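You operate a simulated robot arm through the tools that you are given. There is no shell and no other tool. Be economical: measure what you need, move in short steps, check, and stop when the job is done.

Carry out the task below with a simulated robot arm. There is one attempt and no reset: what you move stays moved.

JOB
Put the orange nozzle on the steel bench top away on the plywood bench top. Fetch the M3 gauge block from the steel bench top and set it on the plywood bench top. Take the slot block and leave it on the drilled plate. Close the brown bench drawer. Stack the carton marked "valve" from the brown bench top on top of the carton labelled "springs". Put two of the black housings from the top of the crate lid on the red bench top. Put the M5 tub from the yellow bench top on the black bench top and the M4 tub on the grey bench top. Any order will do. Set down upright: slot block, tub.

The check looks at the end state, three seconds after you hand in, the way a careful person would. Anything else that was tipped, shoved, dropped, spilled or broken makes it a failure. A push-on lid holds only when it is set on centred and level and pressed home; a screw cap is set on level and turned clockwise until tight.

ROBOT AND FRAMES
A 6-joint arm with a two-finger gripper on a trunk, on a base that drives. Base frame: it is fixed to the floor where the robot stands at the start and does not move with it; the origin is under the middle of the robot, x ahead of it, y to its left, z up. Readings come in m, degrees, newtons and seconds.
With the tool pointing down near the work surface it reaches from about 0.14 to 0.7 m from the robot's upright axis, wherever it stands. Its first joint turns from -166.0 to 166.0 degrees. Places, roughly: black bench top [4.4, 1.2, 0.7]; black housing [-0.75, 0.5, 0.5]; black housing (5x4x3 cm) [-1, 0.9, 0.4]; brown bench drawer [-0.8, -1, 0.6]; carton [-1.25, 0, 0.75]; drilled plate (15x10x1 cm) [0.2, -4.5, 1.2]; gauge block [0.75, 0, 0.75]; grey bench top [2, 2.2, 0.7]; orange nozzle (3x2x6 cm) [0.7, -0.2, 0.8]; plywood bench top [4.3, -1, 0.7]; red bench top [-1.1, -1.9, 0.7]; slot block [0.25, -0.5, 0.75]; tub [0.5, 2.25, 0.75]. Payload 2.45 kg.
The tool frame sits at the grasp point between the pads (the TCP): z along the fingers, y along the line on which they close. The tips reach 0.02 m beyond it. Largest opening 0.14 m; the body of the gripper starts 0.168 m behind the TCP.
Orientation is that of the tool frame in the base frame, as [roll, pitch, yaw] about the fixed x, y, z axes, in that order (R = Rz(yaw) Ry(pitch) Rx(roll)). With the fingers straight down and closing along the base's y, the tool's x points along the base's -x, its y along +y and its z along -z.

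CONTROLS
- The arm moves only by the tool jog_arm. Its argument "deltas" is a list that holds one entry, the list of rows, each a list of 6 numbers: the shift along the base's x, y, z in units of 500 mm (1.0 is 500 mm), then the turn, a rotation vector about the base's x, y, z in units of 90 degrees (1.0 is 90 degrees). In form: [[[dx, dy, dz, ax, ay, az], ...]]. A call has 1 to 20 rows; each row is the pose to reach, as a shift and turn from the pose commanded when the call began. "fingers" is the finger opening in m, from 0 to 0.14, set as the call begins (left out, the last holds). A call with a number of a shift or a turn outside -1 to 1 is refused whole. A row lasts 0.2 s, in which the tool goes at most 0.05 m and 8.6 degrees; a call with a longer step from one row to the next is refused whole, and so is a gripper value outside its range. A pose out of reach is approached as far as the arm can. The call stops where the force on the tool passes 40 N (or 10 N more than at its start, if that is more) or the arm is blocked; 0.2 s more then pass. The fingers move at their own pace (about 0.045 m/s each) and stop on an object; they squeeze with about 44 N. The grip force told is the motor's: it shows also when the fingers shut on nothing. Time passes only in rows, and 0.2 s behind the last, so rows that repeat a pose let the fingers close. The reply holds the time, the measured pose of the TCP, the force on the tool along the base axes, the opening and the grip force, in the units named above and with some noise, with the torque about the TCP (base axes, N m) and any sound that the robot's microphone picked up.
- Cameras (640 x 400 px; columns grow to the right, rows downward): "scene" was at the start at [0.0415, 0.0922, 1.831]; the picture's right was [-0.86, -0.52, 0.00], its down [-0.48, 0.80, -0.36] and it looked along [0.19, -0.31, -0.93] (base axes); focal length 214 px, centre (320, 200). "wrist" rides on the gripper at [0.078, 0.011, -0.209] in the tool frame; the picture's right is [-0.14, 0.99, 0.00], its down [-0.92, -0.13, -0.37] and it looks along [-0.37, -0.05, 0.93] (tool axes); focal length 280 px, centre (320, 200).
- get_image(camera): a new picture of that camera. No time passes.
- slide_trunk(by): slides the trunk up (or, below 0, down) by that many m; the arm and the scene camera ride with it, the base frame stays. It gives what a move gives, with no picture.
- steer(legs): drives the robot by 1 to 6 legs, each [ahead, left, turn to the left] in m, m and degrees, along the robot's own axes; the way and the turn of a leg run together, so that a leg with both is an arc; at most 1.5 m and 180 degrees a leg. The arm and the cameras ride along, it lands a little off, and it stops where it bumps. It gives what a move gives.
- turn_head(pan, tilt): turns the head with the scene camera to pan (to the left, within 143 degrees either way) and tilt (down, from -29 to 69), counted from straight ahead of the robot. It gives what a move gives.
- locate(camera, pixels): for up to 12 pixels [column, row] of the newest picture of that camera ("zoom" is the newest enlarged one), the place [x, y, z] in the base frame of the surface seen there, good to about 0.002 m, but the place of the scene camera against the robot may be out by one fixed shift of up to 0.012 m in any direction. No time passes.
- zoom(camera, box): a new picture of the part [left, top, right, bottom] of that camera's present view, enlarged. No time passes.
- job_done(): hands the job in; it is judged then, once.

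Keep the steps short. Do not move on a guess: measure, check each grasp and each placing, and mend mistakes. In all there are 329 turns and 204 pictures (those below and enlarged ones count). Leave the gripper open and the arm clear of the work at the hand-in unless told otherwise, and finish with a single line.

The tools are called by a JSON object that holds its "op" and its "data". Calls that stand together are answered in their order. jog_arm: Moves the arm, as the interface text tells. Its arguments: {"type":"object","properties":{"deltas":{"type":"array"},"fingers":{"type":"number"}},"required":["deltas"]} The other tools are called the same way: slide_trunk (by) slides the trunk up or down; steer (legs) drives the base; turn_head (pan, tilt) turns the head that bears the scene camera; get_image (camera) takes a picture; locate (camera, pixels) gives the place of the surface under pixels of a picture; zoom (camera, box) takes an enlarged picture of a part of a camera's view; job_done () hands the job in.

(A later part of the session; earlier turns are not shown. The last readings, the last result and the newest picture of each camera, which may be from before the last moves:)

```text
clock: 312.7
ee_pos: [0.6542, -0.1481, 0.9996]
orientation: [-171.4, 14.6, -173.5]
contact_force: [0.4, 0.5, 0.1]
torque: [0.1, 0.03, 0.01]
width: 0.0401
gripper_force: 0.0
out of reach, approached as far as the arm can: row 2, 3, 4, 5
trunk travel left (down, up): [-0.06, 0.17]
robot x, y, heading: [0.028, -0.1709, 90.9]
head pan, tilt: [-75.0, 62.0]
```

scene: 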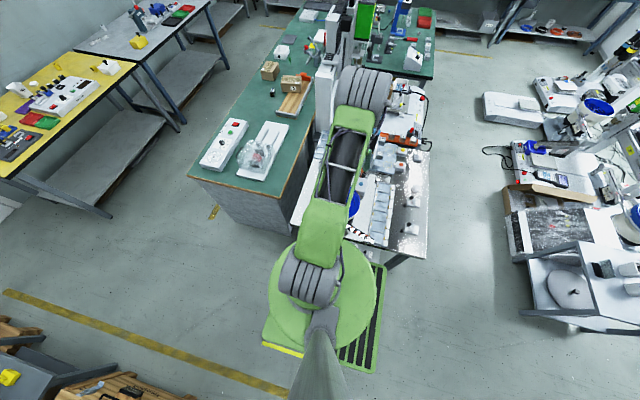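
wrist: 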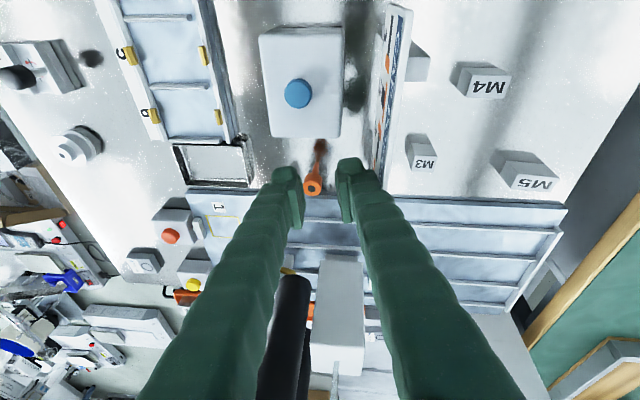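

{"op": "jog_arm", "data": {"deltas": [[[0, 0, 0, 0, 0, 0.09], [0, 0, 0, 0, 0, 0.18], [0, 0, 0, 0, 0, 0.27], [0, 0, 0, 0, 0, 0.36], [0, 0, 0, 0, 0, 0.45], [0, 0, 0, 0, 0, 0.54], [0, 0, 0, 0, 0, 0.63], [0, 0, 0, 0, 0, 0.63]]]}}

{"op": "jog_arm", "data": {"deltas": [[[0, 0, 0, 0, 0, 0.09], [0, 0, 0, 0, 0, 0.18], [0, 0, 0, 0, 0, 0.27], [0, 0, 0, 0, 0, 0.36], [0, 0, 0, 0, 0, 0.45], [0, 0, 0, 0, 0, 0.54], [0, 0, 0, 0, 0, 0.63], [0, 0, 0, 0, 0, 0.63]]]}}

```text
clock: 314.5
ee_pos: [0.653, -0.1468, 1.0011]
orientation: [-171.3, 14.7, -173.5]
contact_force: [-0.2, 0.0, 1.1]
torque: [0.0, -0.01, 0.0]
width: 0.0399
gripper_force: 0.2
out of reach, approached as far as the arm can: row 1, 2, 3, 4, 5, 6, 7, 8
trunk travel left (down, up): [-0.06, 0.17]
robot x, y, heading: [0.0296, -0.1718, 90.2]
head pan, tilt: [-75.0, 62.0]
```

```text
clock: 316.3
ee_pos: [0.653, -0.1478, 1.0018]
orientation: [-171.3, 14.8, -173.4]
contact_force: [0.0, -0.1, -0.5]
torque: [0.01, -0.04, -0.02]
width: 0.0399
gripper_force: 0.2
out of reach, approached as far as the arm can: row 1, 2, 3, 4, 5, 6, 7, 8
trunk travel left (down, up): [-0.06, 0.17]
robot x, y, heading: [0.0303, -0.1717, 90.5]
head pan, tilt: [-75.0, 62.0]
```

The wrist cannot turn that way; the gripper is symmetric, so I turn the other way, -67° (to yaw 120).

{"op": "jog_arm", "data": {"deltas": [[[0, 0, 0, 0, 0, -0.09], [0, 0, 0, 0, 0, -0.18], [0, 0, 0, 0, 0, -0.27], [0, 0, 0, 0, 0, -0.36], [0, 0, 0, 0, 0, -0.45], [0, 0, 0, 0, 0, -0.54], [0, 0, 0, 0, 0, -0.63], [0, 0, 0, 0, 0, -0.72], [0, 0, 0, 0, 0, -0.74], [0, 0, 0, 0, 0, -0.74]]]}}

```text
clock: 318.5
ee_pos: [0.654, -0.1468, 1.0008]
orientation: [-171.3, 14.7, 120.0]
contact_force: [0.5, -0.4, 0.4]
torque: [0.04, 0.01, 0.03]
width: 0.0401
gripper_force: 0.1
trunk travel left (down, up): [-0.06, 0.17]
robot x, y, heading: [0.0315, -0.1671, 90.4]
head pan, tilt: [-75.0, 62.0]
```

{"op": "jog_arm", "data": {"deltas": [[[0, -0.02, 0, 0.063, 0, 0.008], [0, -0.05, -0.02, 0.126, 0, 0.016], [0.03, -0.074, -0.06, 0.188, 0, 0.024], [0.06, -0.074, -0.12, 0.188, 0, 0.024], [0.09, -0.074, -0.18, 0.188, 0, 0.024], [0.124, -0.074, -0.25, 0.188, 0, 0.024], [0.124, -0.074, -0.25, 0.188, 0, 0.024]]]}}

{"op": "get_image", "data": {"camera": "wrist"}}

```text
clock: 320.1
ee_pos: [0.6764, -0.1786, 0.859]
orientation: [-177.8, 9.6, 121.3]
contact_force: [0.7, 0.6, -0.5]
torque: [0.0, 0.06, 0.01]
width: 0.04
gripper_force: 0.1
out of reach, approached as far as the arm can: row 1, 2, 3, 4, 5, 6, 7
trunk travel left (down, up): [-0.06, 0.17]
robot x, y, heading: [0.0339, -0.1714, 90.3]
head pan, tilt: [-75.0, 62.0]
```

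```text
69 pictures are left
```

wrist: 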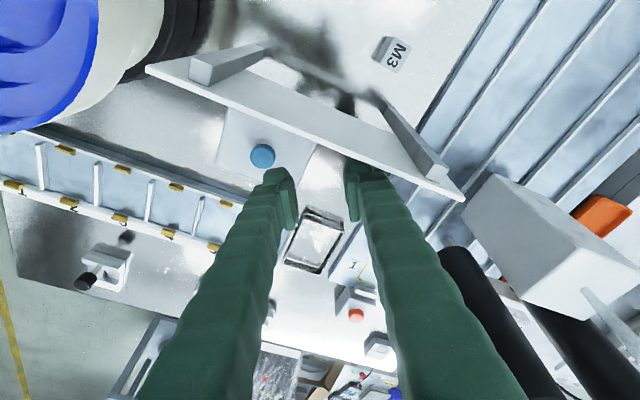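

Raise the trunk again (it gives more reach here) and turn the tool to yaw ~172, where its lean points outward.

{"op": "slide_trunk", "data": {"by": 0.17}}

{"op": "jog_arm", "data": {"deltas": [[[-0.02, 0, 0, 0, 0, 0.08], [-0.04, -0.02, 0, 0, 0, 0.16], [-0.04, -0.02, 0, 0, 0, 0.24], [-0.04, -0.02, -0.02, 0, 0, 0.32], [-0.04, -0.02, -0.04, 0, 0, 0.4], [-0.04, -0.02, -0.06, 0, 0, 0.48], [-0.04, -0.02, -0.08, 0, 0, 0.56], [-0.04, -0.02, -0.08, 0, 0, 0.56]]]}}

```text
clock: 322.0
ee_pos: [0.6752, -0.1796, 1.0283]
orientation: [-177.8, 9.6, 121.3]
contact_force: [0.1, -1.2, -0.4]
torque: [0.01, 0.01, 0.01]
width: 0.04
gripper_force: 0.0
trunk travel left (down, up): [-0.23, 0.0]
robot x, y, heading: [0.0275, -0.1711, 90.7]
head pan, tilt: [-75.0, 62.0]
```

```text
clock: 323.8
ee_pos: [0.6458, -0.1849, 0.9859]
orientation: [-176.1, 10.5, 171.8]
contact_force: [-0.6, 1.3, -0.4]
torque: [0.02, 0.02, -0.03]
width: 0.0402
gripper_force: 0.0
out of reach, approached as far as the arm can: row 5, 6, 7, 8
trunk travel left (down, up): [-0.23, 0.0]
robot x, y, heading: [0.0309, -0.1712, 90.3]
head pan, tilt: [-75.0, 62.0]
```

{"op": "jog_arm", "data": {"deltas": [[[0.02, 0, -0.06, 0, -0.02, 0], [0.04, 0, -0.12, -0.004, -0.04, 0], [0.08, 0, -0.17, -0.008, -0.055, 0], [0.12, -0.004, -0.2, -0.008, -0.055, 0], [0.136, -0.004, -0.232, -0.008, -0.055, 0], [0.136, -0.004, -0.232, -0.008, -0.055, 0]]]}}

{"op": "get_image", "data": {"camera": "wrist"}}

```text
clock: 325.2
ee_pos: [0.7145, -0.1869, 0.8673]
orientation: [-177.6, 14.6, 171.5]
contact_force: [0.0, -0.2, -0.2]
torque: [0.01, 0.0, 0.04]
width: 0.0402
gripper_force: 0.0
out of reach, approached as far as the arm can: row 1
trunk travel left (down, up): [-0.23, 0.0]
robot x, y, heading: [0.0305, -0.1688, 90.1]
head pan, tilt: [-75.0, 62.0]
```

```text
68 pictures are left
```

wrist: 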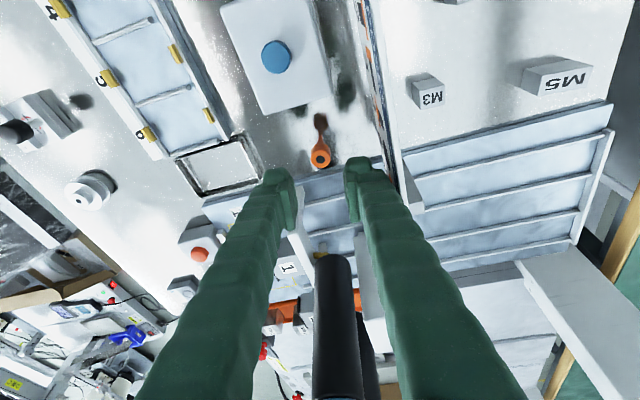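

Exactly placed. Descend to z≈0.777.

{"op": "jog_arm", "data": {"deltas": [[[0.003, 0.003, -0.05, 0, 0, 0], [0.005, 0.003, -0.1, 0, 0, 0], [0.005, 0.003, -0.15, 0, 0, 0], [0.005, 0.003, -0.18, 0, 0, 0], [0.005, 0.003, -0.18, 0, 0, 0]]]}}

{"op": "get_image", "data": {"camera": "wrist"}}

```text
clock: 326.4
ee_pos: [0.7159, -0.1854, 0.7794]
orientation: [-177.8, 14.6, 171.6]
contact_force: [0.4, 0.0, 0.1]
torque: [0.01, 0.04, -0.03]
width: 0.0399
gripper_force: 0.1
trunk travel left (down, up): [-0.23, 0.0]
robot x, y, heading: [0.0292, -0.1707, 90.6]
head pan, tilt: [-75.0, 62.0]
```

```text
67 pictures are left
```

wrist: 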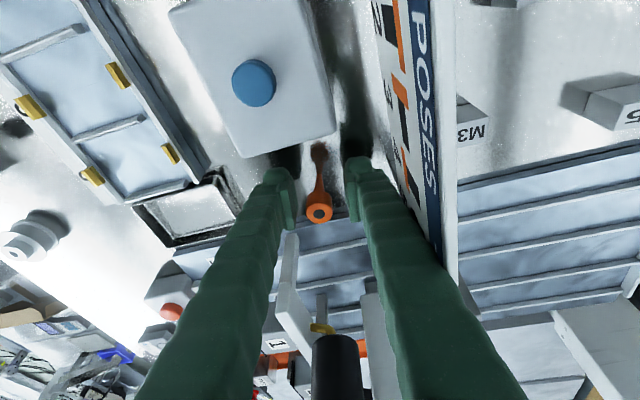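

Nozzle is between the fingers. Close and lift.

{"op": "jog_arm", "data": {"deltas": [[[0, 0, 0, 0, 0, 0], [0, 0, 0, 0, 0, 0], [0, 0, 0, 0, 0, 0], [0, 0, 0.04, 0, 0, 0], [0, 0, 0.1, 0, 0, 0], [0, 0, 0.17, 0, 0, 0], [0, 0, 0.17, 0, 0, 0]]], "fingers": 0}}

{"op": "get_image", "data": {"camera": "wrist"}}

```text
clock: 328.0
ee_pos: [0.7161, -0.1832, 0.8633]
orientation: [-177.6, 14.6, 171.6]
contact_force: [-0.2, -0.2, -0.6]
torque: [0.01, 0.02, 0.02]
width: 0.0107
gripper_force: 37.8
trunk travel left (down, up): [-0.23, 0.0]
robot x, y, heading: [0.0304, -0.1723, 90.2]
head pan, tilt: [-75.0, 62.0]
```

```text
66 pictures are left
```

wrist: 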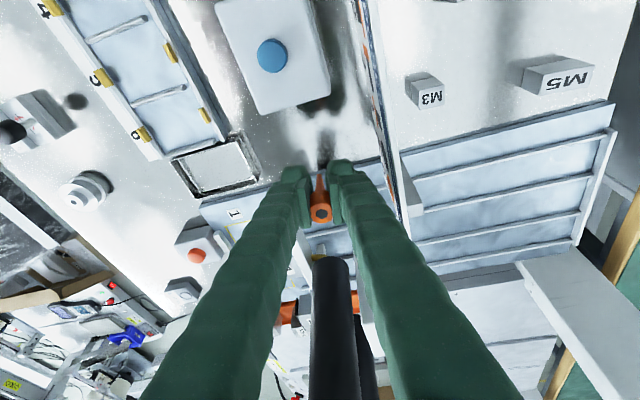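

Nozzle held. Lift, draw in and back out to the right-hand lane, then look along it.

{"op": "jog_arm", "data": {"deltas": [[[0, 0, 0.08, 0, 0, 0], [-0.03, 0, 0.16, 0, 0, 0], [-0.08, 0, 0.22, 0, 0, 0], [-0.14, 0, 0.28, 0, 0, 0], [-0.2, 0, 0.32, 0, 0, 0]]]}}

{"op": "steer", "data": {"legs": [[0, 0.1, 0], [-0.98, 0, 0]]}}

{"op": "turn_head", "data": {"pan": -95, "tilt": 30}}

{"op": "get_image", "data": {"camera": "scene"}}

```text
clock: 329.2
ee_pos: [0.6152, -0.1865, 1.0248]
orientation: [-178.0, 14.7, 171.5]
contact_force: [-0.7, 0.2, -0.1]
torque: [0.0, -0.03, -0.01]
width: 0.0102
gripper_force: 38.0
trunk travel left (down, up): [-0.23, 0.0]
robot x, y, heading: [0.0297, -0.1685, 90.3]
head pan, tilt: [-75.0, 62.0]
```

```text
clock: 335.4
ee_pos: [0.5113, -1.174, 1.0234]
orientation: [-177.9, 14.6, 170.0]
contact_force: [0.9, -0.2, 0.0]
torque: [0.01, -0.02, 0.0]
width: 0.0105
gripper_force: 37.4
trunk travel left (down, up): [-0.23, 0.0]
robot x, y, heading: [-0.0736, -1.1426, 89.2]
head pan, tilt: [-75.0, 62.0]
```

```text
clock: 336.4
ee_pos: [0.5121, -1.1743, 1.0245]
orientation: [-177.9, 14.6, 170.0]
contact_force: [-0.3, 0.8, -0.4]
torque: [0.02, 0.02, -0.02]
width: 0.0103
gripper_force: 37.2
trunk travel left (down, up): [-0.23, 0.0]
robot x, y, heading: [-0.0746, -1.1389, 88.9]
head pan, tilt: [-95.0, 30.0]
```

```text
65 pictures are left
```

scene: 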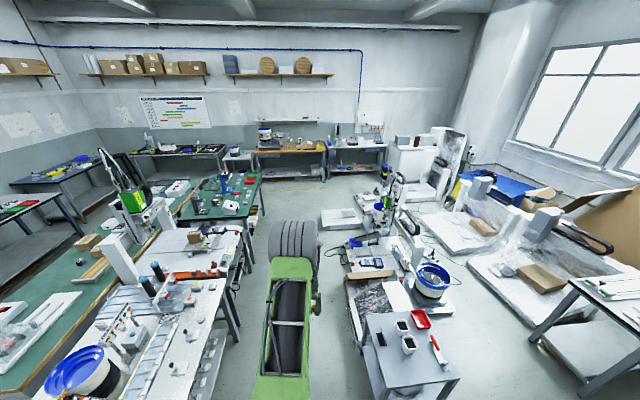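

{"op": "locate", "data": {"camera": "scene", "pixels": [[232, 335], [245, 260], [262, 215], [345, 280], [365, 330], [322, 228], [318, 212], [290, 150], [325, 150], [330, 175], [262, 152], [295, 185]]}}

{"op": "zoom", "data": {"camera": "scene", "box": [240, 110, 400, 210]}}

```text
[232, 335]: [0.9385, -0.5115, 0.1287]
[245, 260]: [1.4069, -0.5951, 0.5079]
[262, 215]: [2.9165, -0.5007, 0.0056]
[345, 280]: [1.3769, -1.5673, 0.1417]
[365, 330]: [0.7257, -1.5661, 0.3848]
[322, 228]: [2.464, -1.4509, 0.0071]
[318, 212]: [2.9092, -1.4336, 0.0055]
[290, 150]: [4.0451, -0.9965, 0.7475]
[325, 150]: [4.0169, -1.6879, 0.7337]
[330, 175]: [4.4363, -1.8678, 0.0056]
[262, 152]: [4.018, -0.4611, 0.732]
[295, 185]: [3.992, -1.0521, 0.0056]
```

```text
4.00 times, centred on (320, 160) of scene
```

zoom: 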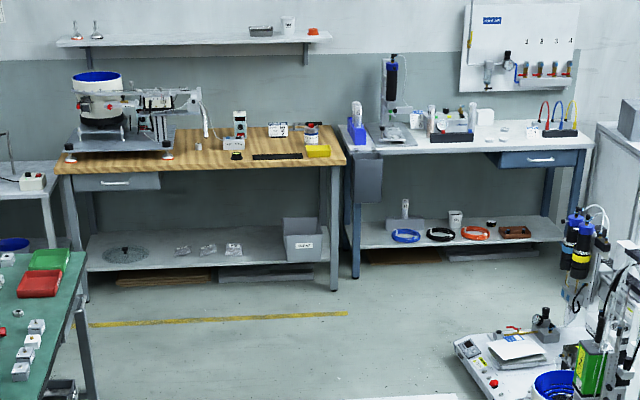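

Lane is clear between y≈-0.6 and -1.43; plywood bench front edge at x≈4.02. Strafe along it.

{"op": "steer", "data": {"legs": [[0.1, 0, 1], [0, -1.2, 0], [0, -1.2, 0], [0, -1.1, 0]]}}

{"op": "turn_head", "data": {"pan": -90, "tilt": 50}}

{"op": "get_image", "data": {"camera": "scene"}}

{"op": "get_image", "data": {"camera": "wrist"}}

```text
clock: 367.8
ee_pos: [4.0105, -1.0808, 1.0244]
orientation: [-177.8, 14.6, 170.8]
contact_force: [0.1, -0.6, -0.5]
torque: [0.0, -0.01, -0.01]
width: 0.0122
gripper_force: 39.1
trunk travel left (down, up): [-0.23, 0.0]
robot x, y, heading: [3.4243, -1.0559, 89.7]
head pan, tilt: [-95.0, 30.0]
```

```text
clock: 368.6
ee_pos: [4.0103, -1.0816, 1.0243]
orientation: [-178.0, 14.7, 170.7]
contact_force: [0.2, 0.1, -0.3]
torque: [-0.02, 0.01, -0.01]
width: 0.0125
gripper_force: 39.0
trunk travel left (down, up): [-0.23, 0.0]
robot x, y, heading: [3.4258, -1.0542, 89.7]
head pan, tilt: [-90.0, 50.0]
```

```text
63 pictures are left
```

scene: 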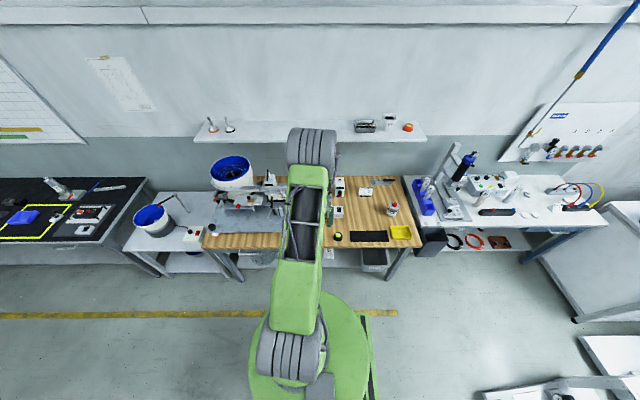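

```text
62 pictures are left
```

wrist: 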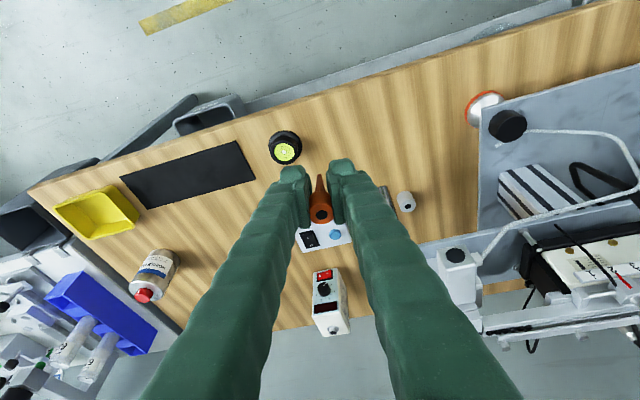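

{"op": "locate", "data": {"camera": "wrist", "pixels": [[360, 120], [400, 110], [430, 140], [440, 170], [380, 150], [450, 100], [320, 110], [405, 195], [285, 145], [330, 205], [480, 105]]}}

{"op": "zoom", "data": {"camera": "wrist", "box": [260, 130, 380, 260]}}

```text
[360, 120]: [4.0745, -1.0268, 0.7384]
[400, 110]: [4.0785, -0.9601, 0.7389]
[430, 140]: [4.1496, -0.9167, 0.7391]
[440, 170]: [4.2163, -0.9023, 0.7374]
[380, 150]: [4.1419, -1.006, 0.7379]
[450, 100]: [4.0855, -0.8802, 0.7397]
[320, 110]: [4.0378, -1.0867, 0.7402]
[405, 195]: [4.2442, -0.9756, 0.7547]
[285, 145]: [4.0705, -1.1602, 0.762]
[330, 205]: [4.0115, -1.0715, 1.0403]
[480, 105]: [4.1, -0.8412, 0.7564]
```

```text
3.08 times, centred on (320, 195) of wrist
```

zoom: 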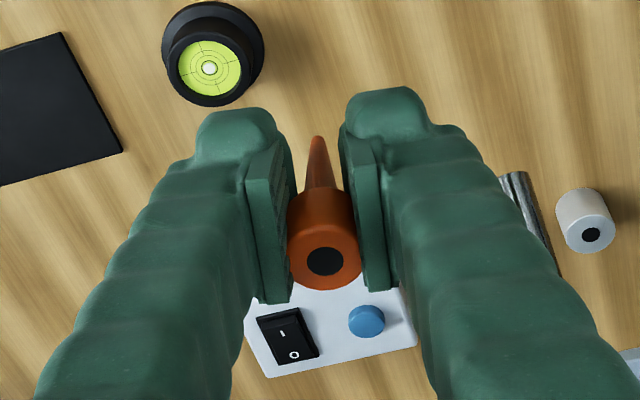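

Free wood around (4.12,-0.985). I edge the base 0.04 m closer, then lower the nozzle there in the same attitude as it stood.

{"op": "steer", "data": {"legs": [[0, -0.04, 0]]}}

{"op": "jog_arm", "data": {"deltas": [[[0.02, 0.04, -0.06, 0, 0, 0], [0.04, 0.08, -0.12, 0, 0, 0], [0.06, 0.12, -0.18, 0, 0, 0], [0.08, 0.16, -0.24, 0, 0, 0], [0.1, 0.193, -0.3, 0, 0, 0], [0.12, 0.193, -0.37, 0, 0, 0], [0.14, 0.193, -0.43, 0, 0, 0], [0.14, 0.193, -0.46, 0, 0, 0], [0.14, 0.193, -0.46, 0, 0, 0]]]}}

{"op": "get_image", "data": {"camera": "wrist"}}

```text
clock: 369.7
ee_pos: [4.0519, -1.0804, 1.0239]
orientation: [-177.9, 14.5, 170.6]
contact_force: [-0.1, -1.5, -0.1]
torque: [0.01, 0.06, 0.03]
width: 0.0121
gripper_force: 39.4
trunk travel left (down, up): [-0.23, 0.0]
robot x, y, heading: [3.4647, -1.0529, 89.6]
head pan, tilt: [-90.0, 50.0]
```

```text
clock: 371.7
ee_pos: [4.1201, -0.9855, 0.7943]
orientation: [-177.9, 14.5, 170.6]
contact_force: [-0.1, -0.3, -0.1]
torque: [0.0, -0.02, 0.02]
width: 0.0123
gripper_force: 38.4
trunk travel left (down, up): [-0.23, 0.0]
robot x, y, heading: [3.4605, -1.055, 89.6]
head pan, tilt: [-90.0, 50.0]
```

```text
60 pictures are left
```

wrist: 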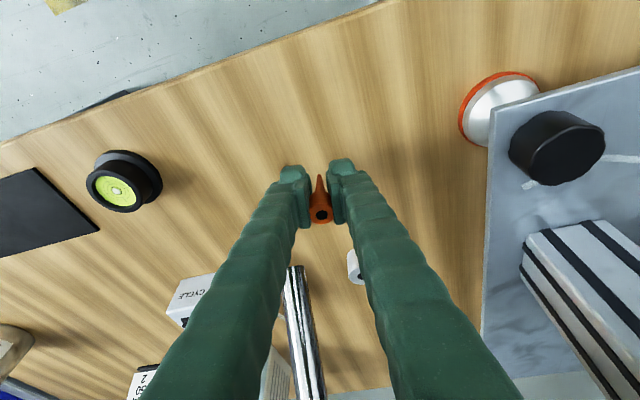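

Clear spot. Lower in small steps until it touches.

{"op": "jog_arm", "data": {"deltas": [[[0, 0, -0.012, 0, 0, 0], [0, 0, -0.02, 0, 0, 0], [0, 0, -0.026, 0, 0, 0], [0, 0, -0.031, 0, 0, 0], [0, 0, -0.036, 0, 0, 0]]]}}

```text
clock: 372.9
ee_pos: [4.1206, -0.9847, 0.7773]
orientation: [-177.9, 14.6, 170.5]
contact_force: [-2.1, 0.3, 6.5]
torque: [0.01, 0.02, 0.02]
width: 0.0126
gripper_force: 39.5
trunk travel left (down, up): [-0.23, 0.0]
robot x, y, heading: [3.4631, -1.0572, 89.2]
head pan, tilt: [-90.0, 50.0]
```

Touching (6.5 N). Release slowly and check.

{"op": "jog_arm", "data": {"deltas": [[[0, 0, 0, 0, 0, 0], [0, 0, 0, 0, 0, 0], [0, 0, 0, 0, 0, 0]]], "fingers": 0.04}}

{"op": "get_image", "data": {"camera": "wrist"}}

```text
clock: 373.7
ee_pos: [4.1206, -0.9847, 0.7763]
orientation: [-177.9, 14.6, 170.6]
contact_force: [1.3, -0.1, 0.3]
torque: [0.01, 0.01, -0.02]
width: 0.0399
gripper_force: 0.0
trunk travel left (down, up): [-0.23, 0.0]
robot x, y, heading: [3.4636, -1.0527, 89.6]
head pan, tilt: [-90.0, 50.0]
```

```text
59 pictures are left
```

wrist: 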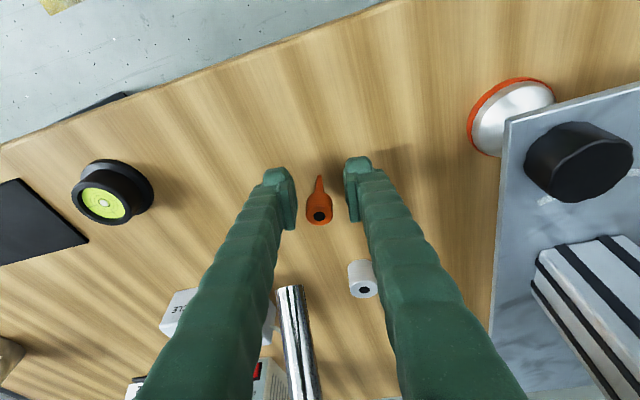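

It stands. Lift off, retract, and go back for M3.

{"op": "jog_arm", "data": {"deltas": [[[0, 0, 0.06, 0, 0, 0], [0, 0, 0.14, 0, 0, 0], [0, 0, 0.22, 0, 0, 0], [-0.06, -0.04, 0.29, 0, 0, 0], [-0.12, -0.08, 0.36, 0, 0, 0], [-0.18, -0.12, 0.42, 0, 0, 0], [-0.22, -0.16, 0.48, 0, 0, 0]]]}}

{"op": "get_image", "data": {"camera": "wrist"}}

{"op": "steer", "data": {"legs": [[0, 1.2, 0], [0, 1.2, 0], [0, 1.1, 0], [0.95, 0, 0], [0, -0.07, 0]]}}

```text
refused: row 4 steps farther than a row can; nothing moved
```

```text
58 pictures are left
```

wrist: 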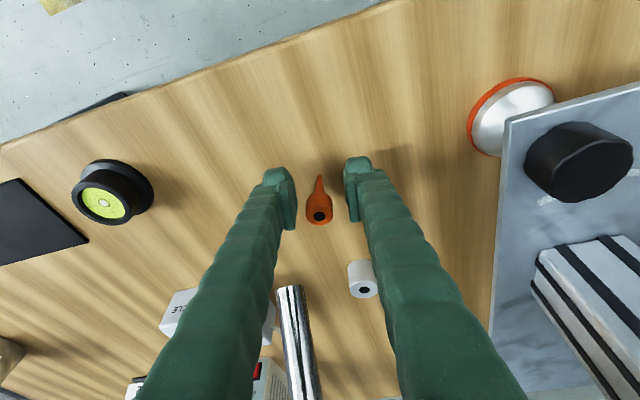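

```text
clock: 407.1
ee_pos: [0.6481, -0.3896, 0.7771]
orientation: [-177.5, 14.5, 167.5]
contact_force: [-3.3, 4.6, 2.7]
torque: [0.09, 0.07, 0.02]
width: 0.0412
gripper_force: 2.2
trunk travel left (down, up): [-0.23, 0.0]
robot x, y, heading: [-0.0125, -0.4218, 86.8]
head pan, tilt: [-90.0, 50.0]
stopped in leg 4: the force on the tool passed its limit at 76 N (the readings are from after the stop); the commanded pose is now the measured one
```

The lift was refused but the drive ran with the arm still low, and it has bumped something on the steel bench. Look right away.

{"op": "get_image", "data": {"camera": "wrist"}}

{"op": "turn_head", "data": {"pan": -75, "tilt": 62}}

{"op": "get_image", "data": {"camera": "scene"}}

```text
57 pictures are left
```

wrist: 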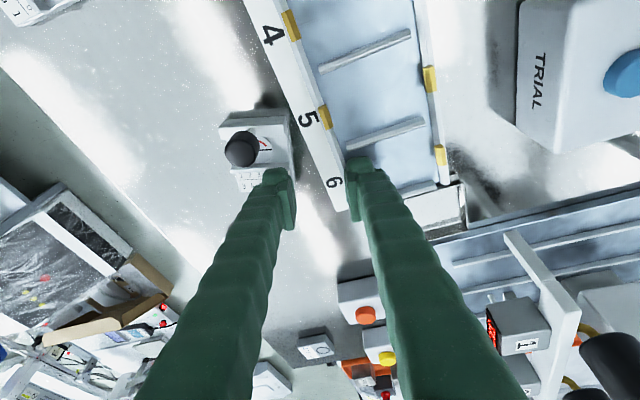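

```text
clock: 407.9
ee_pos: [0.6474, -0.3923, 0.7783]
orientation: [-177.5, 14.4, 167.3]
contact_force: [-2.7, 8.0, 2.0]
torque: [0.22, 0.03, 0.07]
width: 0.0456
gripper_force: 3.6
trunk travel left (down, up): [-0.23, 0.0]
robot x, y, heading: [-0.0078, -0.4229, 86.3]
head pan, tilt: [-75.0, 62.0]
```

```text
56 pictures are left
```

scene: 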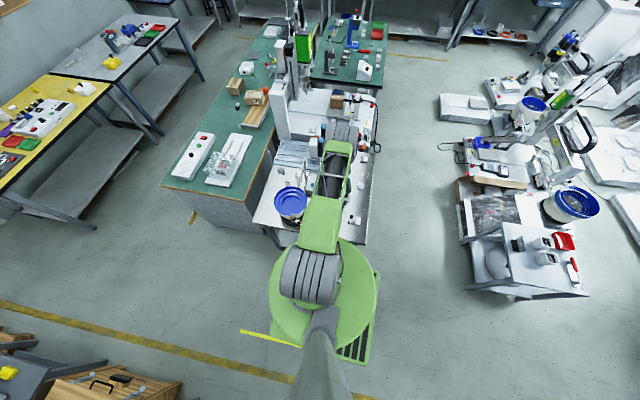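

The dial block seems pushed toward the ladder tray. Raise the arm straight up first.

{"op": "jog_arm", "data": {"deltas": [[[0, 0, 0.05, 0, 0, 0], [0, 0, 0.12, 0, 0, 0], [0, 0, 0.2, 0, 0, 0], [0, 0, 0.28, 0, 0, 0], [0, 0, 0.36, 0, 0, 0]]]}}

{"op": "get_image", "data": {"camera": "wrist"}}

```text
clock: 409.1
ee_pos: [0.6458, -0.39, 0.9591]
orientation: [-177.4, 14.5, 167.4]
contact_force: [-0.1, 0.1, -0.8]
torque: [0.01, -0.03, 0.02]
width: 0.0403
gripper_force: 0.0
trunk travel left (down, up): [-0.23, 0.0]
robot x, y, heading: [-0.0112, -0.4209, 86.8]
head pan, tilt: [-75.0, 62.0]
```

```text
55 pictures are left
```

wrist: 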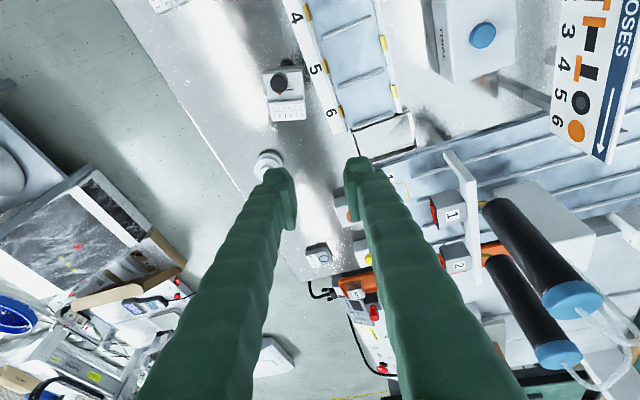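

{"op": "zoom", "data": {"camera": "wrist", "box": [220, 40, 380, 190]}}

{"op": "locate", "data": {"camera": "zoom", "pixels": [[200, 95], [245, 110], [212, 215], [315, 205], [280, 215], [300, 110], [262, 195], [225, 330], [395, 200], [310, 150]]}}

```text
2.67 times, centred on (300, 115) of wrist
```

zoom: 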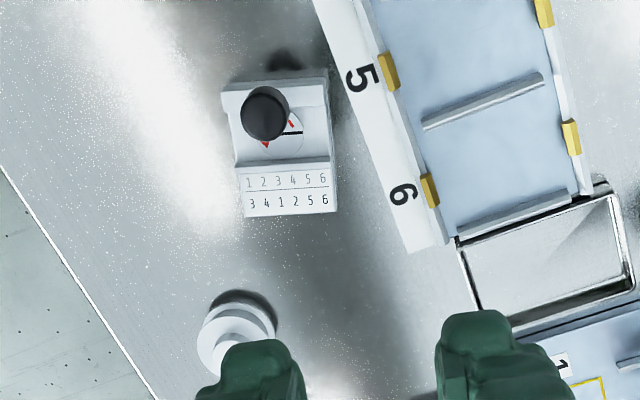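

```text
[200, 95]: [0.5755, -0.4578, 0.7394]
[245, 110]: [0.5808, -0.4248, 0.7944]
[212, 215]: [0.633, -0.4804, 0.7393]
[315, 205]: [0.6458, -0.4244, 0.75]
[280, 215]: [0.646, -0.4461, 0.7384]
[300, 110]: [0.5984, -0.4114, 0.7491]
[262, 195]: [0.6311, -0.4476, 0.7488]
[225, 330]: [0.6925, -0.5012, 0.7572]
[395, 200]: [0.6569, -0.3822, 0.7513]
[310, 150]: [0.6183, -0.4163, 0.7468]
```

The dial block (original knob position ≈(0.604,-0.467), label toward -y, same alignment as its neighbours) was pushed and turned about 80°. I'll put it back. Measure its present pose.

{"op": "locate", "data": {"camera": "zoom", "pixels": [[265, 95], [282, 112], [250, 118], [268, 130], [246, 175], [330, 165], [248, 210], [332, 207], [226, 92], [322, 82], [236, 155], [328, 145]]}}

```text
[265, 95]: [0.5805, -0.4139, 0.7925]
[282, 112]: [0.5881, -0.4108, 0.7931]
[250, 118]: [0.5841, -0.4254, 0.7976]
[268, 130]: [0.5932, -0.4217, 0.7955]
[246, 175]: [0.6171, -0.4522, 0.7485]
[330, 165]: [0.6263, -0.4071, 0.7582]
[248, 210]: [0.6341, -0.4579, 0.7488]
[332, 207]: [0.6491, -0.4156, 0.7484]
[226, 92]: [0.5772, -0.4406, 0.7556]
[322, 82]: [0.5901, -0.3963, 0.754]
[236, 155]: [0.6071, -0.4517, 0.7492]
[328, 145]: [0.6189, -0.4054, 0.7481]
```

Knob at (0.5865,-0.418); the block needs turning -74° and moving to knob (0.604,-0.467). Go over the knob.

{"op": "jog_arm", "data": {"deltas": [[[-0.04, -0.02, -0.04, 0, 0, 0], [-0.08, -0.04, -0.09, 0, 0, 0], [-0.119, -0.056, -0.15, 0, 0, 0], [-0.119, -0.056, -0.23, 0, 0, 0], [-0.119, -0.056, -0.26, 0, 0, 0], [-0.119, -0.056, -0.26, 0, 0, 0]]], "fingers": 0.045}}

{"op": "get_image", "data": {"camera": "wrist"}}

```text
clock: 410.5
ee_pos: [0.5892, -0.4203, 0.8274]
orientation: [-177.5, 14.5, 167.3]
contact_force: [0.1, -0.8, -0.3]
torque: [-0.01, -0.01, 0.03]
width: 0.0448
gripper_force: 0.1
trunk travel left (down, up): [-0.23, 0.0]
robot x, y, heading: [-0.0116, -0.4196, 86.6]
head pan, tilt: [-75.0, 62.0]
```

```text
53 pictures are left
```

wrist: 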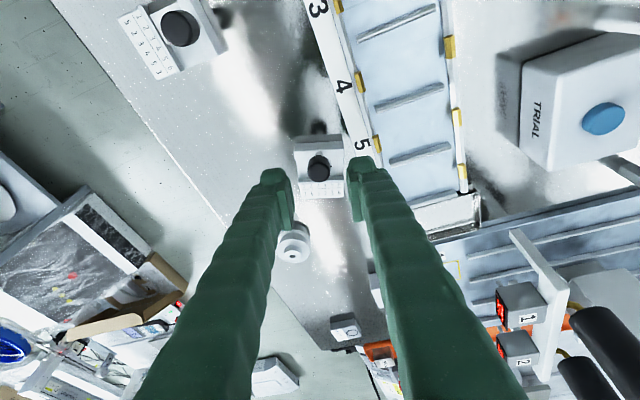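

{"op": "jog_arm", "data": {"deltas": [[[-0.005, 0.003, -0.04, 0, 0, 0], [-0.005, 0.003, -0.078, 0, 0, 0], [-0.005, 0.003, -0.078, 0, 0, 0]]]}}

{"op": "jog_arm", "data": {"deltas": [[[0, 0, 0, 0, 0, 0], [0, 0, 0, 0, 0, 0], [0, 0, 0, 0, 0, 0], [0, 0, 0.03, 0, 0, 0], [0, 0, 0.06, 0, 0, 0]]], "fingers": 0}}

{"op": "get_image", "data": {"camera": "wrist"}}

```text
clock: 411.3
ee_pos: [0.584, -0.4196, 0.7882]
orientation: [-177.6, 14.5, 167.4]
contact_force: [0.0, 0.0, -0.6]
torque: [0.01, -0.01, 0.0]
width: 0.045
gripper_force: 0.1
trunk travel left (down, up): [-0.23, 0.0]
robot x, y, heading: [-0.0127, -0.4212, 86.6]
head pan, tilt: [-75.0, 62.0]
```

```text
clock: 412.5
ee_pos: [0.5842, -0.419, 0.8185]
orientation: [-177.5, 14.6, 167.3]
contact_force: [0.8, -0.1, -1.3]
torque: [-0.01, 0.04, 0.01]
width: 0.0194
gripper_force: 44.2
trunk travel left (down, up): [-0.23, 0.0]
robot x, y, heading: [-0.0151, -0.4218, 86.8]
head pan, tilt: [-75.0, 62.0]
```

```text
52 pictures are left
```

wrist: 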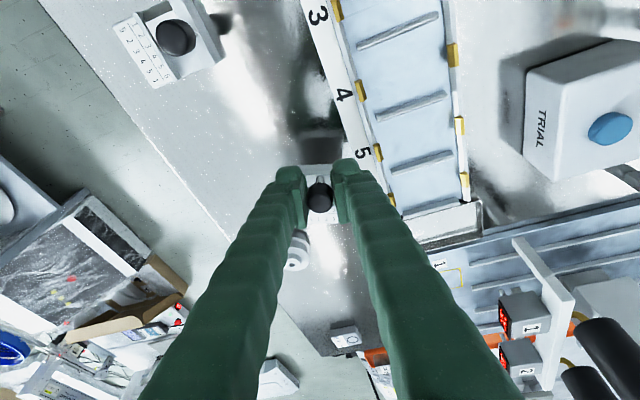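

{"op": "jog_arm", "data": {"deltas": [[[0.0, -0.01, 0.03, 0, 0, -0.09], [0.005, -0.02, 0.04, 0, 0, -0.18], [0.01, -0.03, 0.04, 0, 0, -0.27], [0.015, -0.045, 0.04, 0, 0, -0.36], [0.02, -0.06, 0.04, 0, 0, -0.45], [0.025, -0.075, 0.04, 0, 0, -0.54], [0.03, -0.085, 0.04, 0, 0, -0.63], [0.035, -0.096, 0.04, 0, 0, -0.72], [0.04, -0.096, 0.04, 0, 0, -0.822], [0.04, -0.096, 0.04, 0, 0, -0.822]]]}}

{"op": "get_image", "data": {"camera": "wrist"}}

```text
refused: row 9 steps farther than a row can; nothing moved
```

```text
51 pictures are left
```

wrist: 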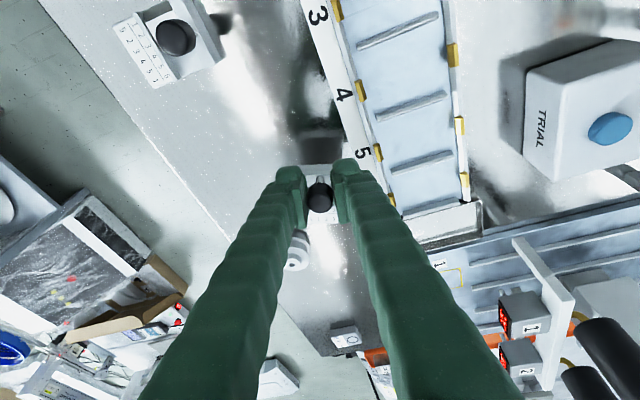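

{"op": "jog_arm", "data": {"deltas": [[[0.0, -0.01, 0.03, 0, 0, -0.09], [0.005, -0.02, 0.04, 0, 0, -0.18], [0.01, -0.03, 0.04, 0, 0, -0.27], [0.015, -0.045, 0.04, 0, 0, -0.36], [0.02, -0.06, 0.04, 0, 0, -0.45], [0.025, -0.075, 0.04, 0, 0, -0.54], [0.03, -0.085, 0.04, 0, 0, -0.63], [0.035, -0.096, 0.04, 0, 0, -0.72], [0.04, -0.096, 0.04, 0, 0, -0.8], [0.04, -0.096, 0.04, 0, 0, -0.822], [0.04, -0.096, 0.04, 0, 0, -0.822]]]}}

```text
clock: 414.9
ee_pos: [0.6052, -0.4676, 0.8372]
orientation: [-177.6, 14.5, 93.2]
contact_force: [-0.3, -0.9, -1.9]
torque: [0.02, 0.01, 0.01]
width: 0.019
gripper_force: 43.9
trunk travel left (down, up): [-0.23, 0.0]
robot x, y, heading: [-0.0155, -0.4209, 86.6]
head pan, tilt: [-75.0, 62.0]
```

{"op": "get_image", "data": {"camera": "wrist"}}

{"op": "jog_arm", "data": {"deltas": [[[0, 0, -0.04, 0, 0, 0], [0, 0, -0.075, 0, 0, 0], [0, 0, -0.09, 0, 0, 0], [0, 0, -0.096, 0, 0, 0], [0, 0, -0.1, 0, 0, 0], [0, 0, -0.104, 0, 0, 0]]]}}

```text
50 pictures are left
```

wrist: 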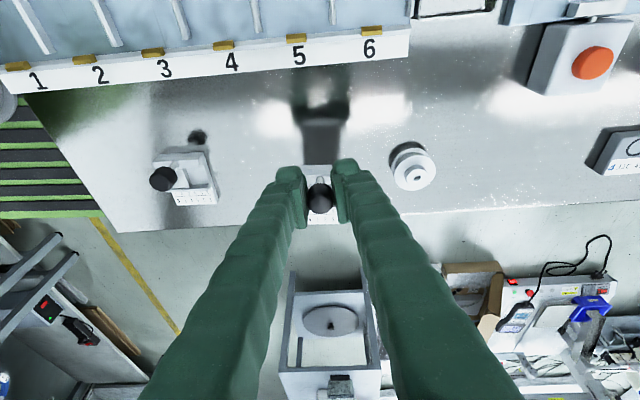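

```text
clock: 416.3
ee_pos: [0.6054, -0.466, 0.7884]
orientation: [-177.7, 14.6, 93.2]
contact_force: [-2.4, 2.3, 12.0]
torque: [0.0, -0.23, 0.06]
width: 0.0191
gripper_force: 43.5
trunk travel left (down, up): [-0.23, 0.0]
robot x, y, heading: [-0.0108, -0.4208, 86.6]
head pan, tilt: [-75.0, 62.0]
```

Down at the original spot. Release and lift, then verify.

{"op": "jog_arm", "data": {"deltas": [[[0, 0, 0, 0, 0, 0], [0, 0, 0, 0, 0, 0], [0, 0, 0.06, 0, 0, 0], [0, 0, 0.14, 0, 0, 0], [0, 0, 0.22, 0, 0, 0], [0, 0, 0.3, 0, 0, 0], [0, 0, 0.38, 0, 0, 0]]], "fingers": 0.045}}

{"op": "get_image", "data": {"camera": "wrist"}}

```text
clock: 417.9
ee_pos: [0.6022, -0.4692, 0.9777]
orientation: [-177.5, 14.5, 93.3]
contact_force: [0.4, -0.2, -0.4]
torque: [0.0, -0.05, 0.02]
width: 0.0451
gripper_force: 0.1
trunk travel left (down, up): [-0.23, 0.0]
robot x, y, heading: [-0.0121, -0.4172, 86.4]
head pan, tilt: [-75.0, 62.0]
```

```text
49 pictures are left
```

wrist: 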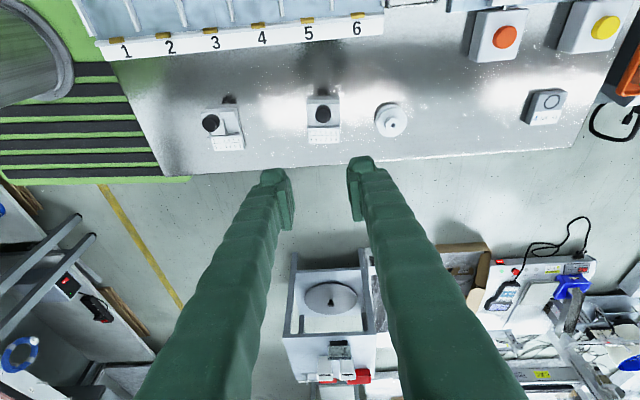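

The dial block is back in line. Lesson noted: never chain a drive after an unchecked arm move. Next M3: make the tool vertical here first.

{"op": "jog_arm", "data": {"deltas": [[[-0.02, 0, 0.01, 0.054, -0.006, 0.002], [-0.04, 0, 0.02, 0.107, -0.012, 0.005], [-0.06, 0, 0.02, 0.161, -0.018, 0.007], [-0.06, 0, 0.02, 0.161, -0.018, 0.007]]]}}

```text
clock: 418.9
ee_pos: [0.5856, -0.4651, 0.9818]
orientation: [-179.0, 8.1, 93.3]
contact_force: [0.2, 0.1, 0.4]
torque: [-0.02, 0.01, 0.0]
width: 0.0449
gripper_force: 0.1
out of reach, approached as far as the arm can: row 2, 3, 4
trunk travel left (down, up): [-0.23, 0.0]
robot x, y, heading: [-0.013, -0.4196, 86.9]
head pan, tilt: [-75.0, 62.0]
```

{"op": "jog_arm", "data": {"deltas": [[[-0.06, 0, 0, 0.02, 0, 0], [-0.12, 0, 0, 0.05, -0.005, 0], [-0.18, 0, 0, 0.09, -0.011, 0], [-0.2, 0, 0, 0.09, -0.011, 0]]]}}

{"op": "steer", "data": {"legs": [[0.3, 0, 3], [0, -0.045, 0]]}}

{"op": "get_image", "data": {"camera": "wrist"}}

```text
clock: 419.9
ee_pos: [0.4778, -0.4638, 0.9704]
orientation: [178.8, 4.0, 93.2]
contact_force: [1.1, 0.4, -0.8]
torque: [0.0, 0.07, -0.02]
width: 0.0449
gripper_force: 0.0
out of reach, approached as far as the arm can: row 1, 2, 3, 4
trunk travel left (down, up): [-0.23, 0.0]
robot x, y, heading: [-0.0119, -0.4192, 86.6]
head pan, tilt: [-75.0, 62.0]
```

```text
clock: 422.6
ee_pos: [0.534, -0.1362, 0.9694]
orientation: [178.8, 4.0, 96.2]
contact_force: [0.4, 1.0, -0.4]
torque: [0.01, 0.06, -0.05]
width: 0.0449
gripper_force: 0.0
trunk travel left (down, up): [-0.23, 0.0]
robot x, y, heading: [0.0375, -0.121, 89.5]
head pan, tilt: [-75.0, 62.0]
```

```text
48 pictures are left
```

wrist: 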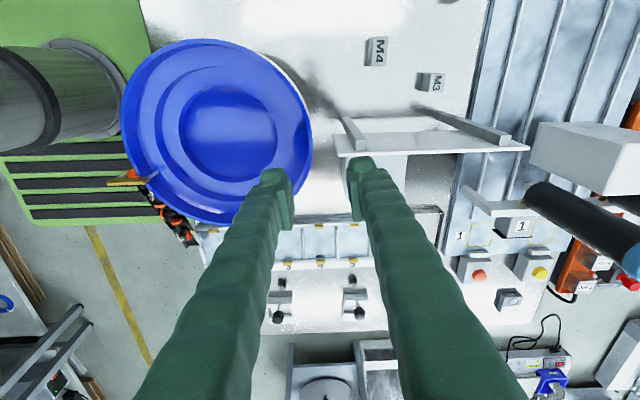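

{"op": "zoom", "data": {"camera": "wrist", "box": [340, 20, 540, 170]}}

{"op": "locate", "data": {"camera": "zoom", "pixels": [[225, 137], [295, 138], [280, 182], [212, 180], [200, 230], [240, 225], [490, 310], [300, 255], [350, 285], [120, 110], [255, 160]]}}

```text
2.67 times, centred on (440, 95) of wrist
```

zoom: 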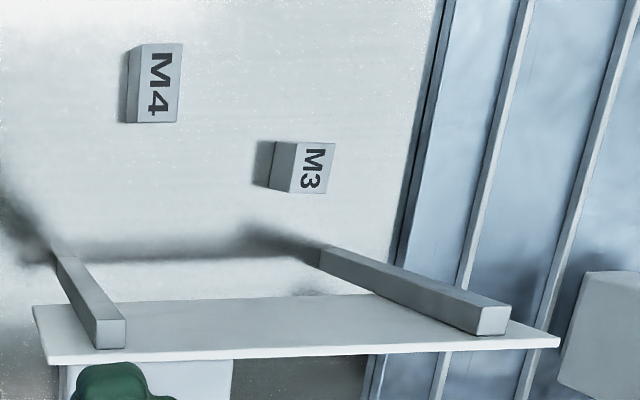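

```text
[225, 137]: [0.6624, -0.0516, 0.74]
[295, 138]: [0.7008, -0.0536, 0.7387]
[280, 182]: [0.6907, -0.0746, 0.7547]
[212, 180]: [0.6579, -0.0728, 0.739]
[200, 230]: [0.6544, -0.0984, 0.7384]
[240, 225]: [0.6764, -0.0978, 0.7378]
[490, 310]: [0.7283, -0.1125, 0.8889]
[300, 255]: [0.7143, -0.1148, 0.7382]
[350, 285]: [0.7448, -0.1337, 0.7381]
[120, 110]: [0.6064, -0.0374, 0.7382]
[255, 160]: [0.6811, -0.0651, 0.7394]
```

{"op": "locate", "data": {"camera": "zoom", "pixels": [[306, 147], [330, 148], [323, 188], [299, 188], [312, 168]]}}

```text
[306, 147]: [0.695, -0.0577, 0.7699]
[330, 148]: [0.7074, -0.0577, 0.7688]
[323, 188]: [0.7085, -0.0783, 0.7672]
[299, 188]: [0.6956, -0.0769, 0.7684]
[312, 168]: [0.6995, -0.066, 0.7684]
```

M3 centre ≈(0.701,-0.0675), top 0.769. Move over it and stop above.

{"op": "jog_arm", "data": {"deltas": [[[0.02, 0.07, 0, 0, 0, -0.02], [0.06, 0.137, -0.02, 0.01, 0, -0.055], [0.12, 0.137, -0.08, 0.02, 0, -0.055], [0.18, 0.137, -0.14, 0.03, 0, -0.055], [0.24, 0.137, -0.2, 0.044, 0, -0.055], [0.3, 0.137, -0.25, 0.044, 0, -0.055], [0.334, 0.137, -0.29, 0.044, 0, -0.055], [0.334, 0.137, -0.29, 0.044, 0, -0.055]]]}}

{"op": "get_image", "data": {"camera": "wrist"}}

```text
clock: 424.4
ee_pos: [0.6689, -0.0645, 0.8244]
orientation: [175.9, 5.4, 91.0]
contact_force: [-1.0, 0.5, -0.6]
torque: [-0.01, -0.02, -0.02]
width: 0.0451
gripper_force: 0.0
out of reach, approached as far as the arm can: row 2, 3, 4, 5, 6, 7, 8
trunk travel left (down, up): [-0.23, 0.0]
robot x, y, heading: [0.0431, -0.118, 89.5]
head pan, tilt: [-75.0, 62.0]
```

```text
46 pictures are left
```

wrist: 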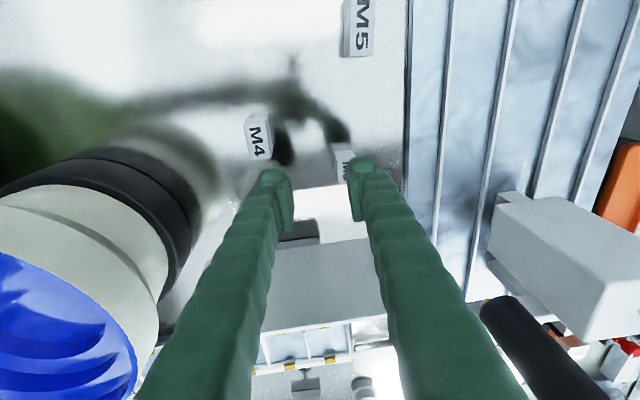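

Vertical reach is short by 3 cm. I raise, turn the tool to yaw ≈172 with the 14° outward lean (as for the nozzle).

{"op": "jog_arm", "data": {"deltas": [[[-0.04, 0, 0.06, 0, 0, 0], [-0.08, 0, 0.12, 0, 0, 0], [-0.1, 0, 0.2, 0, 0, 0], [-0.12, 0, 0.28, 0, 0, 0], [-0.12, 0, 0.28, 0, 0, 0.09], [-0.12, 0, 0.28, 0, 0, 0.18], [-0.12, 0, 0.28, 0, 0, 0.27], [-0.12, 0, 0.28, 0, 0, 0.36], [-0.12, 0, 0.28, 0, 0, 0.45], [-0.12, 0, 0.28, 0, 0, 0.54], [-0.12, 0, 0.28, 0, 0, 0.63], [-0.12, 0, 0.28, 0, 0, 0.72], [-0.12, 0, 0.28, 0, 0, 0.81], [-0.12, 0, 0.28, 0, 0, 0.88], [-0.12, 0, 0.28, 0, 0, 0.88]]], "fingers": 0.034}}

```text
clock: 427.6
ee_pos: [0.6382, -0.0624, 0.9696]
orientation: [176.8, 15.5, 162.8]
contact_force: [-0.3, 0.2, 0.4]
torque: [-0.01, 0.0, -0.01]
width: 0.0338
gripper_force: 0.1
out of reach, approached as far as the arm can: row 8, 9, 10, 11, 12, 13, 14
trunk travel left (down, up): [-0.23, 0.0]
robot x, y, heading: [0.0424, -0.1198, 89.2]
head pan, tilt: [-75.0, 62.0]
```

{"op": "jog_arm", "data": {"deltas": [[[0, 0, -0.06, -0.01, 0.003, 0.03], [0.02, 0, -0.12, -0.02, 0.006, 0.06], [0.06, -0.005, -0.17, -0.033, 0.01, 0.09], [0.1, -0.01, -0.21, -0.033, 0.01, 0.09], [0.126, -0.01, -0.24, -0.033, 0.01, 0.09], [0.126, -0.01, -0.24, -0.033, 0.01, 0.09]]]}}

{"op": "get_image", "data": {"camera": "wrist"}}

```text
clock: 428.4
ee_pos: [0.6433, -0.1159, 0.9121]
orientation: [-177.9, 12.6, 175.6]
contact_force: [0.6, 0.2, -1.6]
torque: [0.14, 0.09, 0.0]
width: 0.0342
gripper_force: 0.1
out of reach, approached as far as the arm can: row 1, 2, 3
trunk travel left (down, up): [-0.23, 0.0]
robot x, y, heading: [0.0435, -0.1198, 89.6]
head pan, tilt: [-75.0, 62.0]
stopped in row 3: the force on the tool passed its limit at 173 N (the readings are from after the stop); the commanded pose is now the measured one
```

```text
45 pictures are left
```

wrist: 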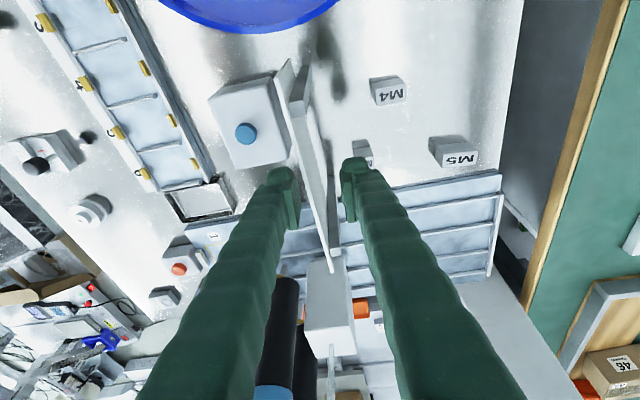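

The tool drifted onto the top of the board. Lift straight up and check the board.

{"op": "jog_arm", "data": {"deltas": [[[0, 0, 0.03, 0, 0, 0], [0, 0, 0.08, 0, 0, 0], [-0.04, 0, 0.14, 0, 0, 0], [-0.1, 0.02, 0.16, 0, 0, 0]]]}}

{"op": "get_image", "data": {"camera": "wrist"}}

{"op": "zoom", "data": {"camera": "wrist", "box": [180, 40, 500, 240]}}

```text
clock: 429.4
ee_pos: [0.5921, -0.1022, 0.9942]
orientation: [-177.8, 12.8, 175.6]
contact_force: [0.2, 0.6, -0.5]
torque: [-0.03, -0.04, -0.01]
width: 0.0339
gripper_force: 0.1
trunk travel left (down, up): [-0.23, 0.0]
robot x, y, heading: [0.0483, -0.1196, 89.6]
head pan, tilt: [-75.0, 62.0]
```

```text
44 pictures are left
```

wrist: 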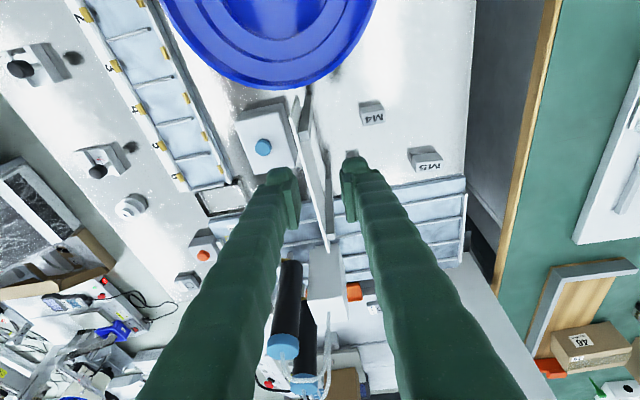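

```text
2.00 times, centred on (340, 140) of wrist
```

zoom: 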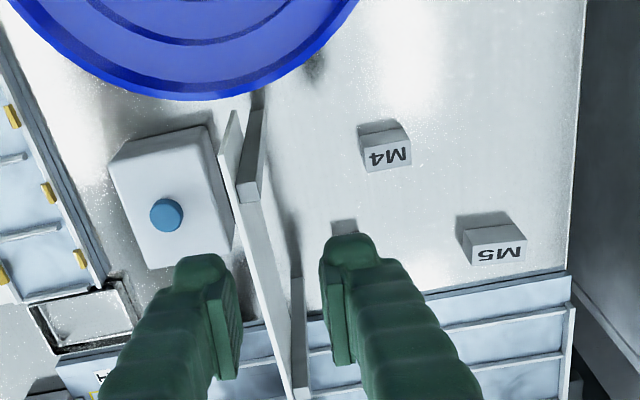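

The board is still upright in place. Approach in small verified steps: first to (0.62,-0.0675,0.92).

{"op": "jog_arm", "data": {"deltas": [[[0.0, 0.035, 0, 0, 0, -0.02], [0.02, 0.07, 0, 0, 0, -0.045], [0.04, 0.07, -0.07, 0, 0, -0.045], [0.056, 0.07, -0.15, 0, 0, -0.045], [0.056, 0.07, -0.15, 0, 0, -0.045]]]}}

```text
clock: 430.6
ee_pos: [0.6209, -0.0676, 0.9173]
orientation: [-177.8, 12.7, 171.6]
contact_force: [-0.3, -0.3, 0.0]
torque: [0.0, -0.01, -0.02]
width: 0.0345
gripper_force: 0.1
trunk travel left (down, up): [-0.23, 0.0]
robot x, y, heading: [0.0439, -0.1187, 89.5]
head pan, tilt: [-75.0, 62.0]
```

Exact. Now down to 0.85 and out to x≈0.70 with a touch more lean.

{"op": "jog_arm", "data": {"deltas": [[[0.0, 0, -0.06, 0, 0, 0], [0.02, 0, -0.12, 0, -0.01, 0], [0.07, 0, -0.13, 0, -0.02, 0], [0.12, 0, -0.135, 0, -0.025, 0], [0.158, 0, -0.14, 0, -0.025, 0], [0.158, 0, -0.14, 0, -0.025, 0]]]}}

{"op": "get_image", "data": {"camera": "wrist"}}

```text
clock: 432.0
ee_pos: [0.6998, -0.0682, 0.8479]
orientation: [-178.3, 15.1, 171.5]
contact_force: [0.4, 0.5, 0.2]
torque: [0.0, -0.02, -0.01]
width: 0.034
gripper_force: 0.1
trunk travel left (down, up): [-0.23, 0.0]
robot x, y, heading: [0.042, -0.1197, 89.5]
head pan, tilt: [-75.0, 62.0]
```

```text
42 pictures are left
```

wrist: 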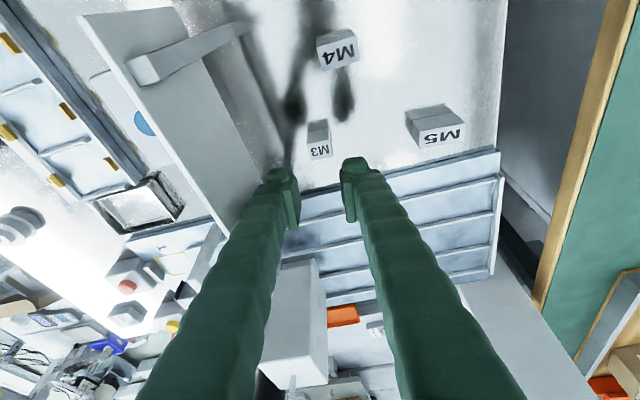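

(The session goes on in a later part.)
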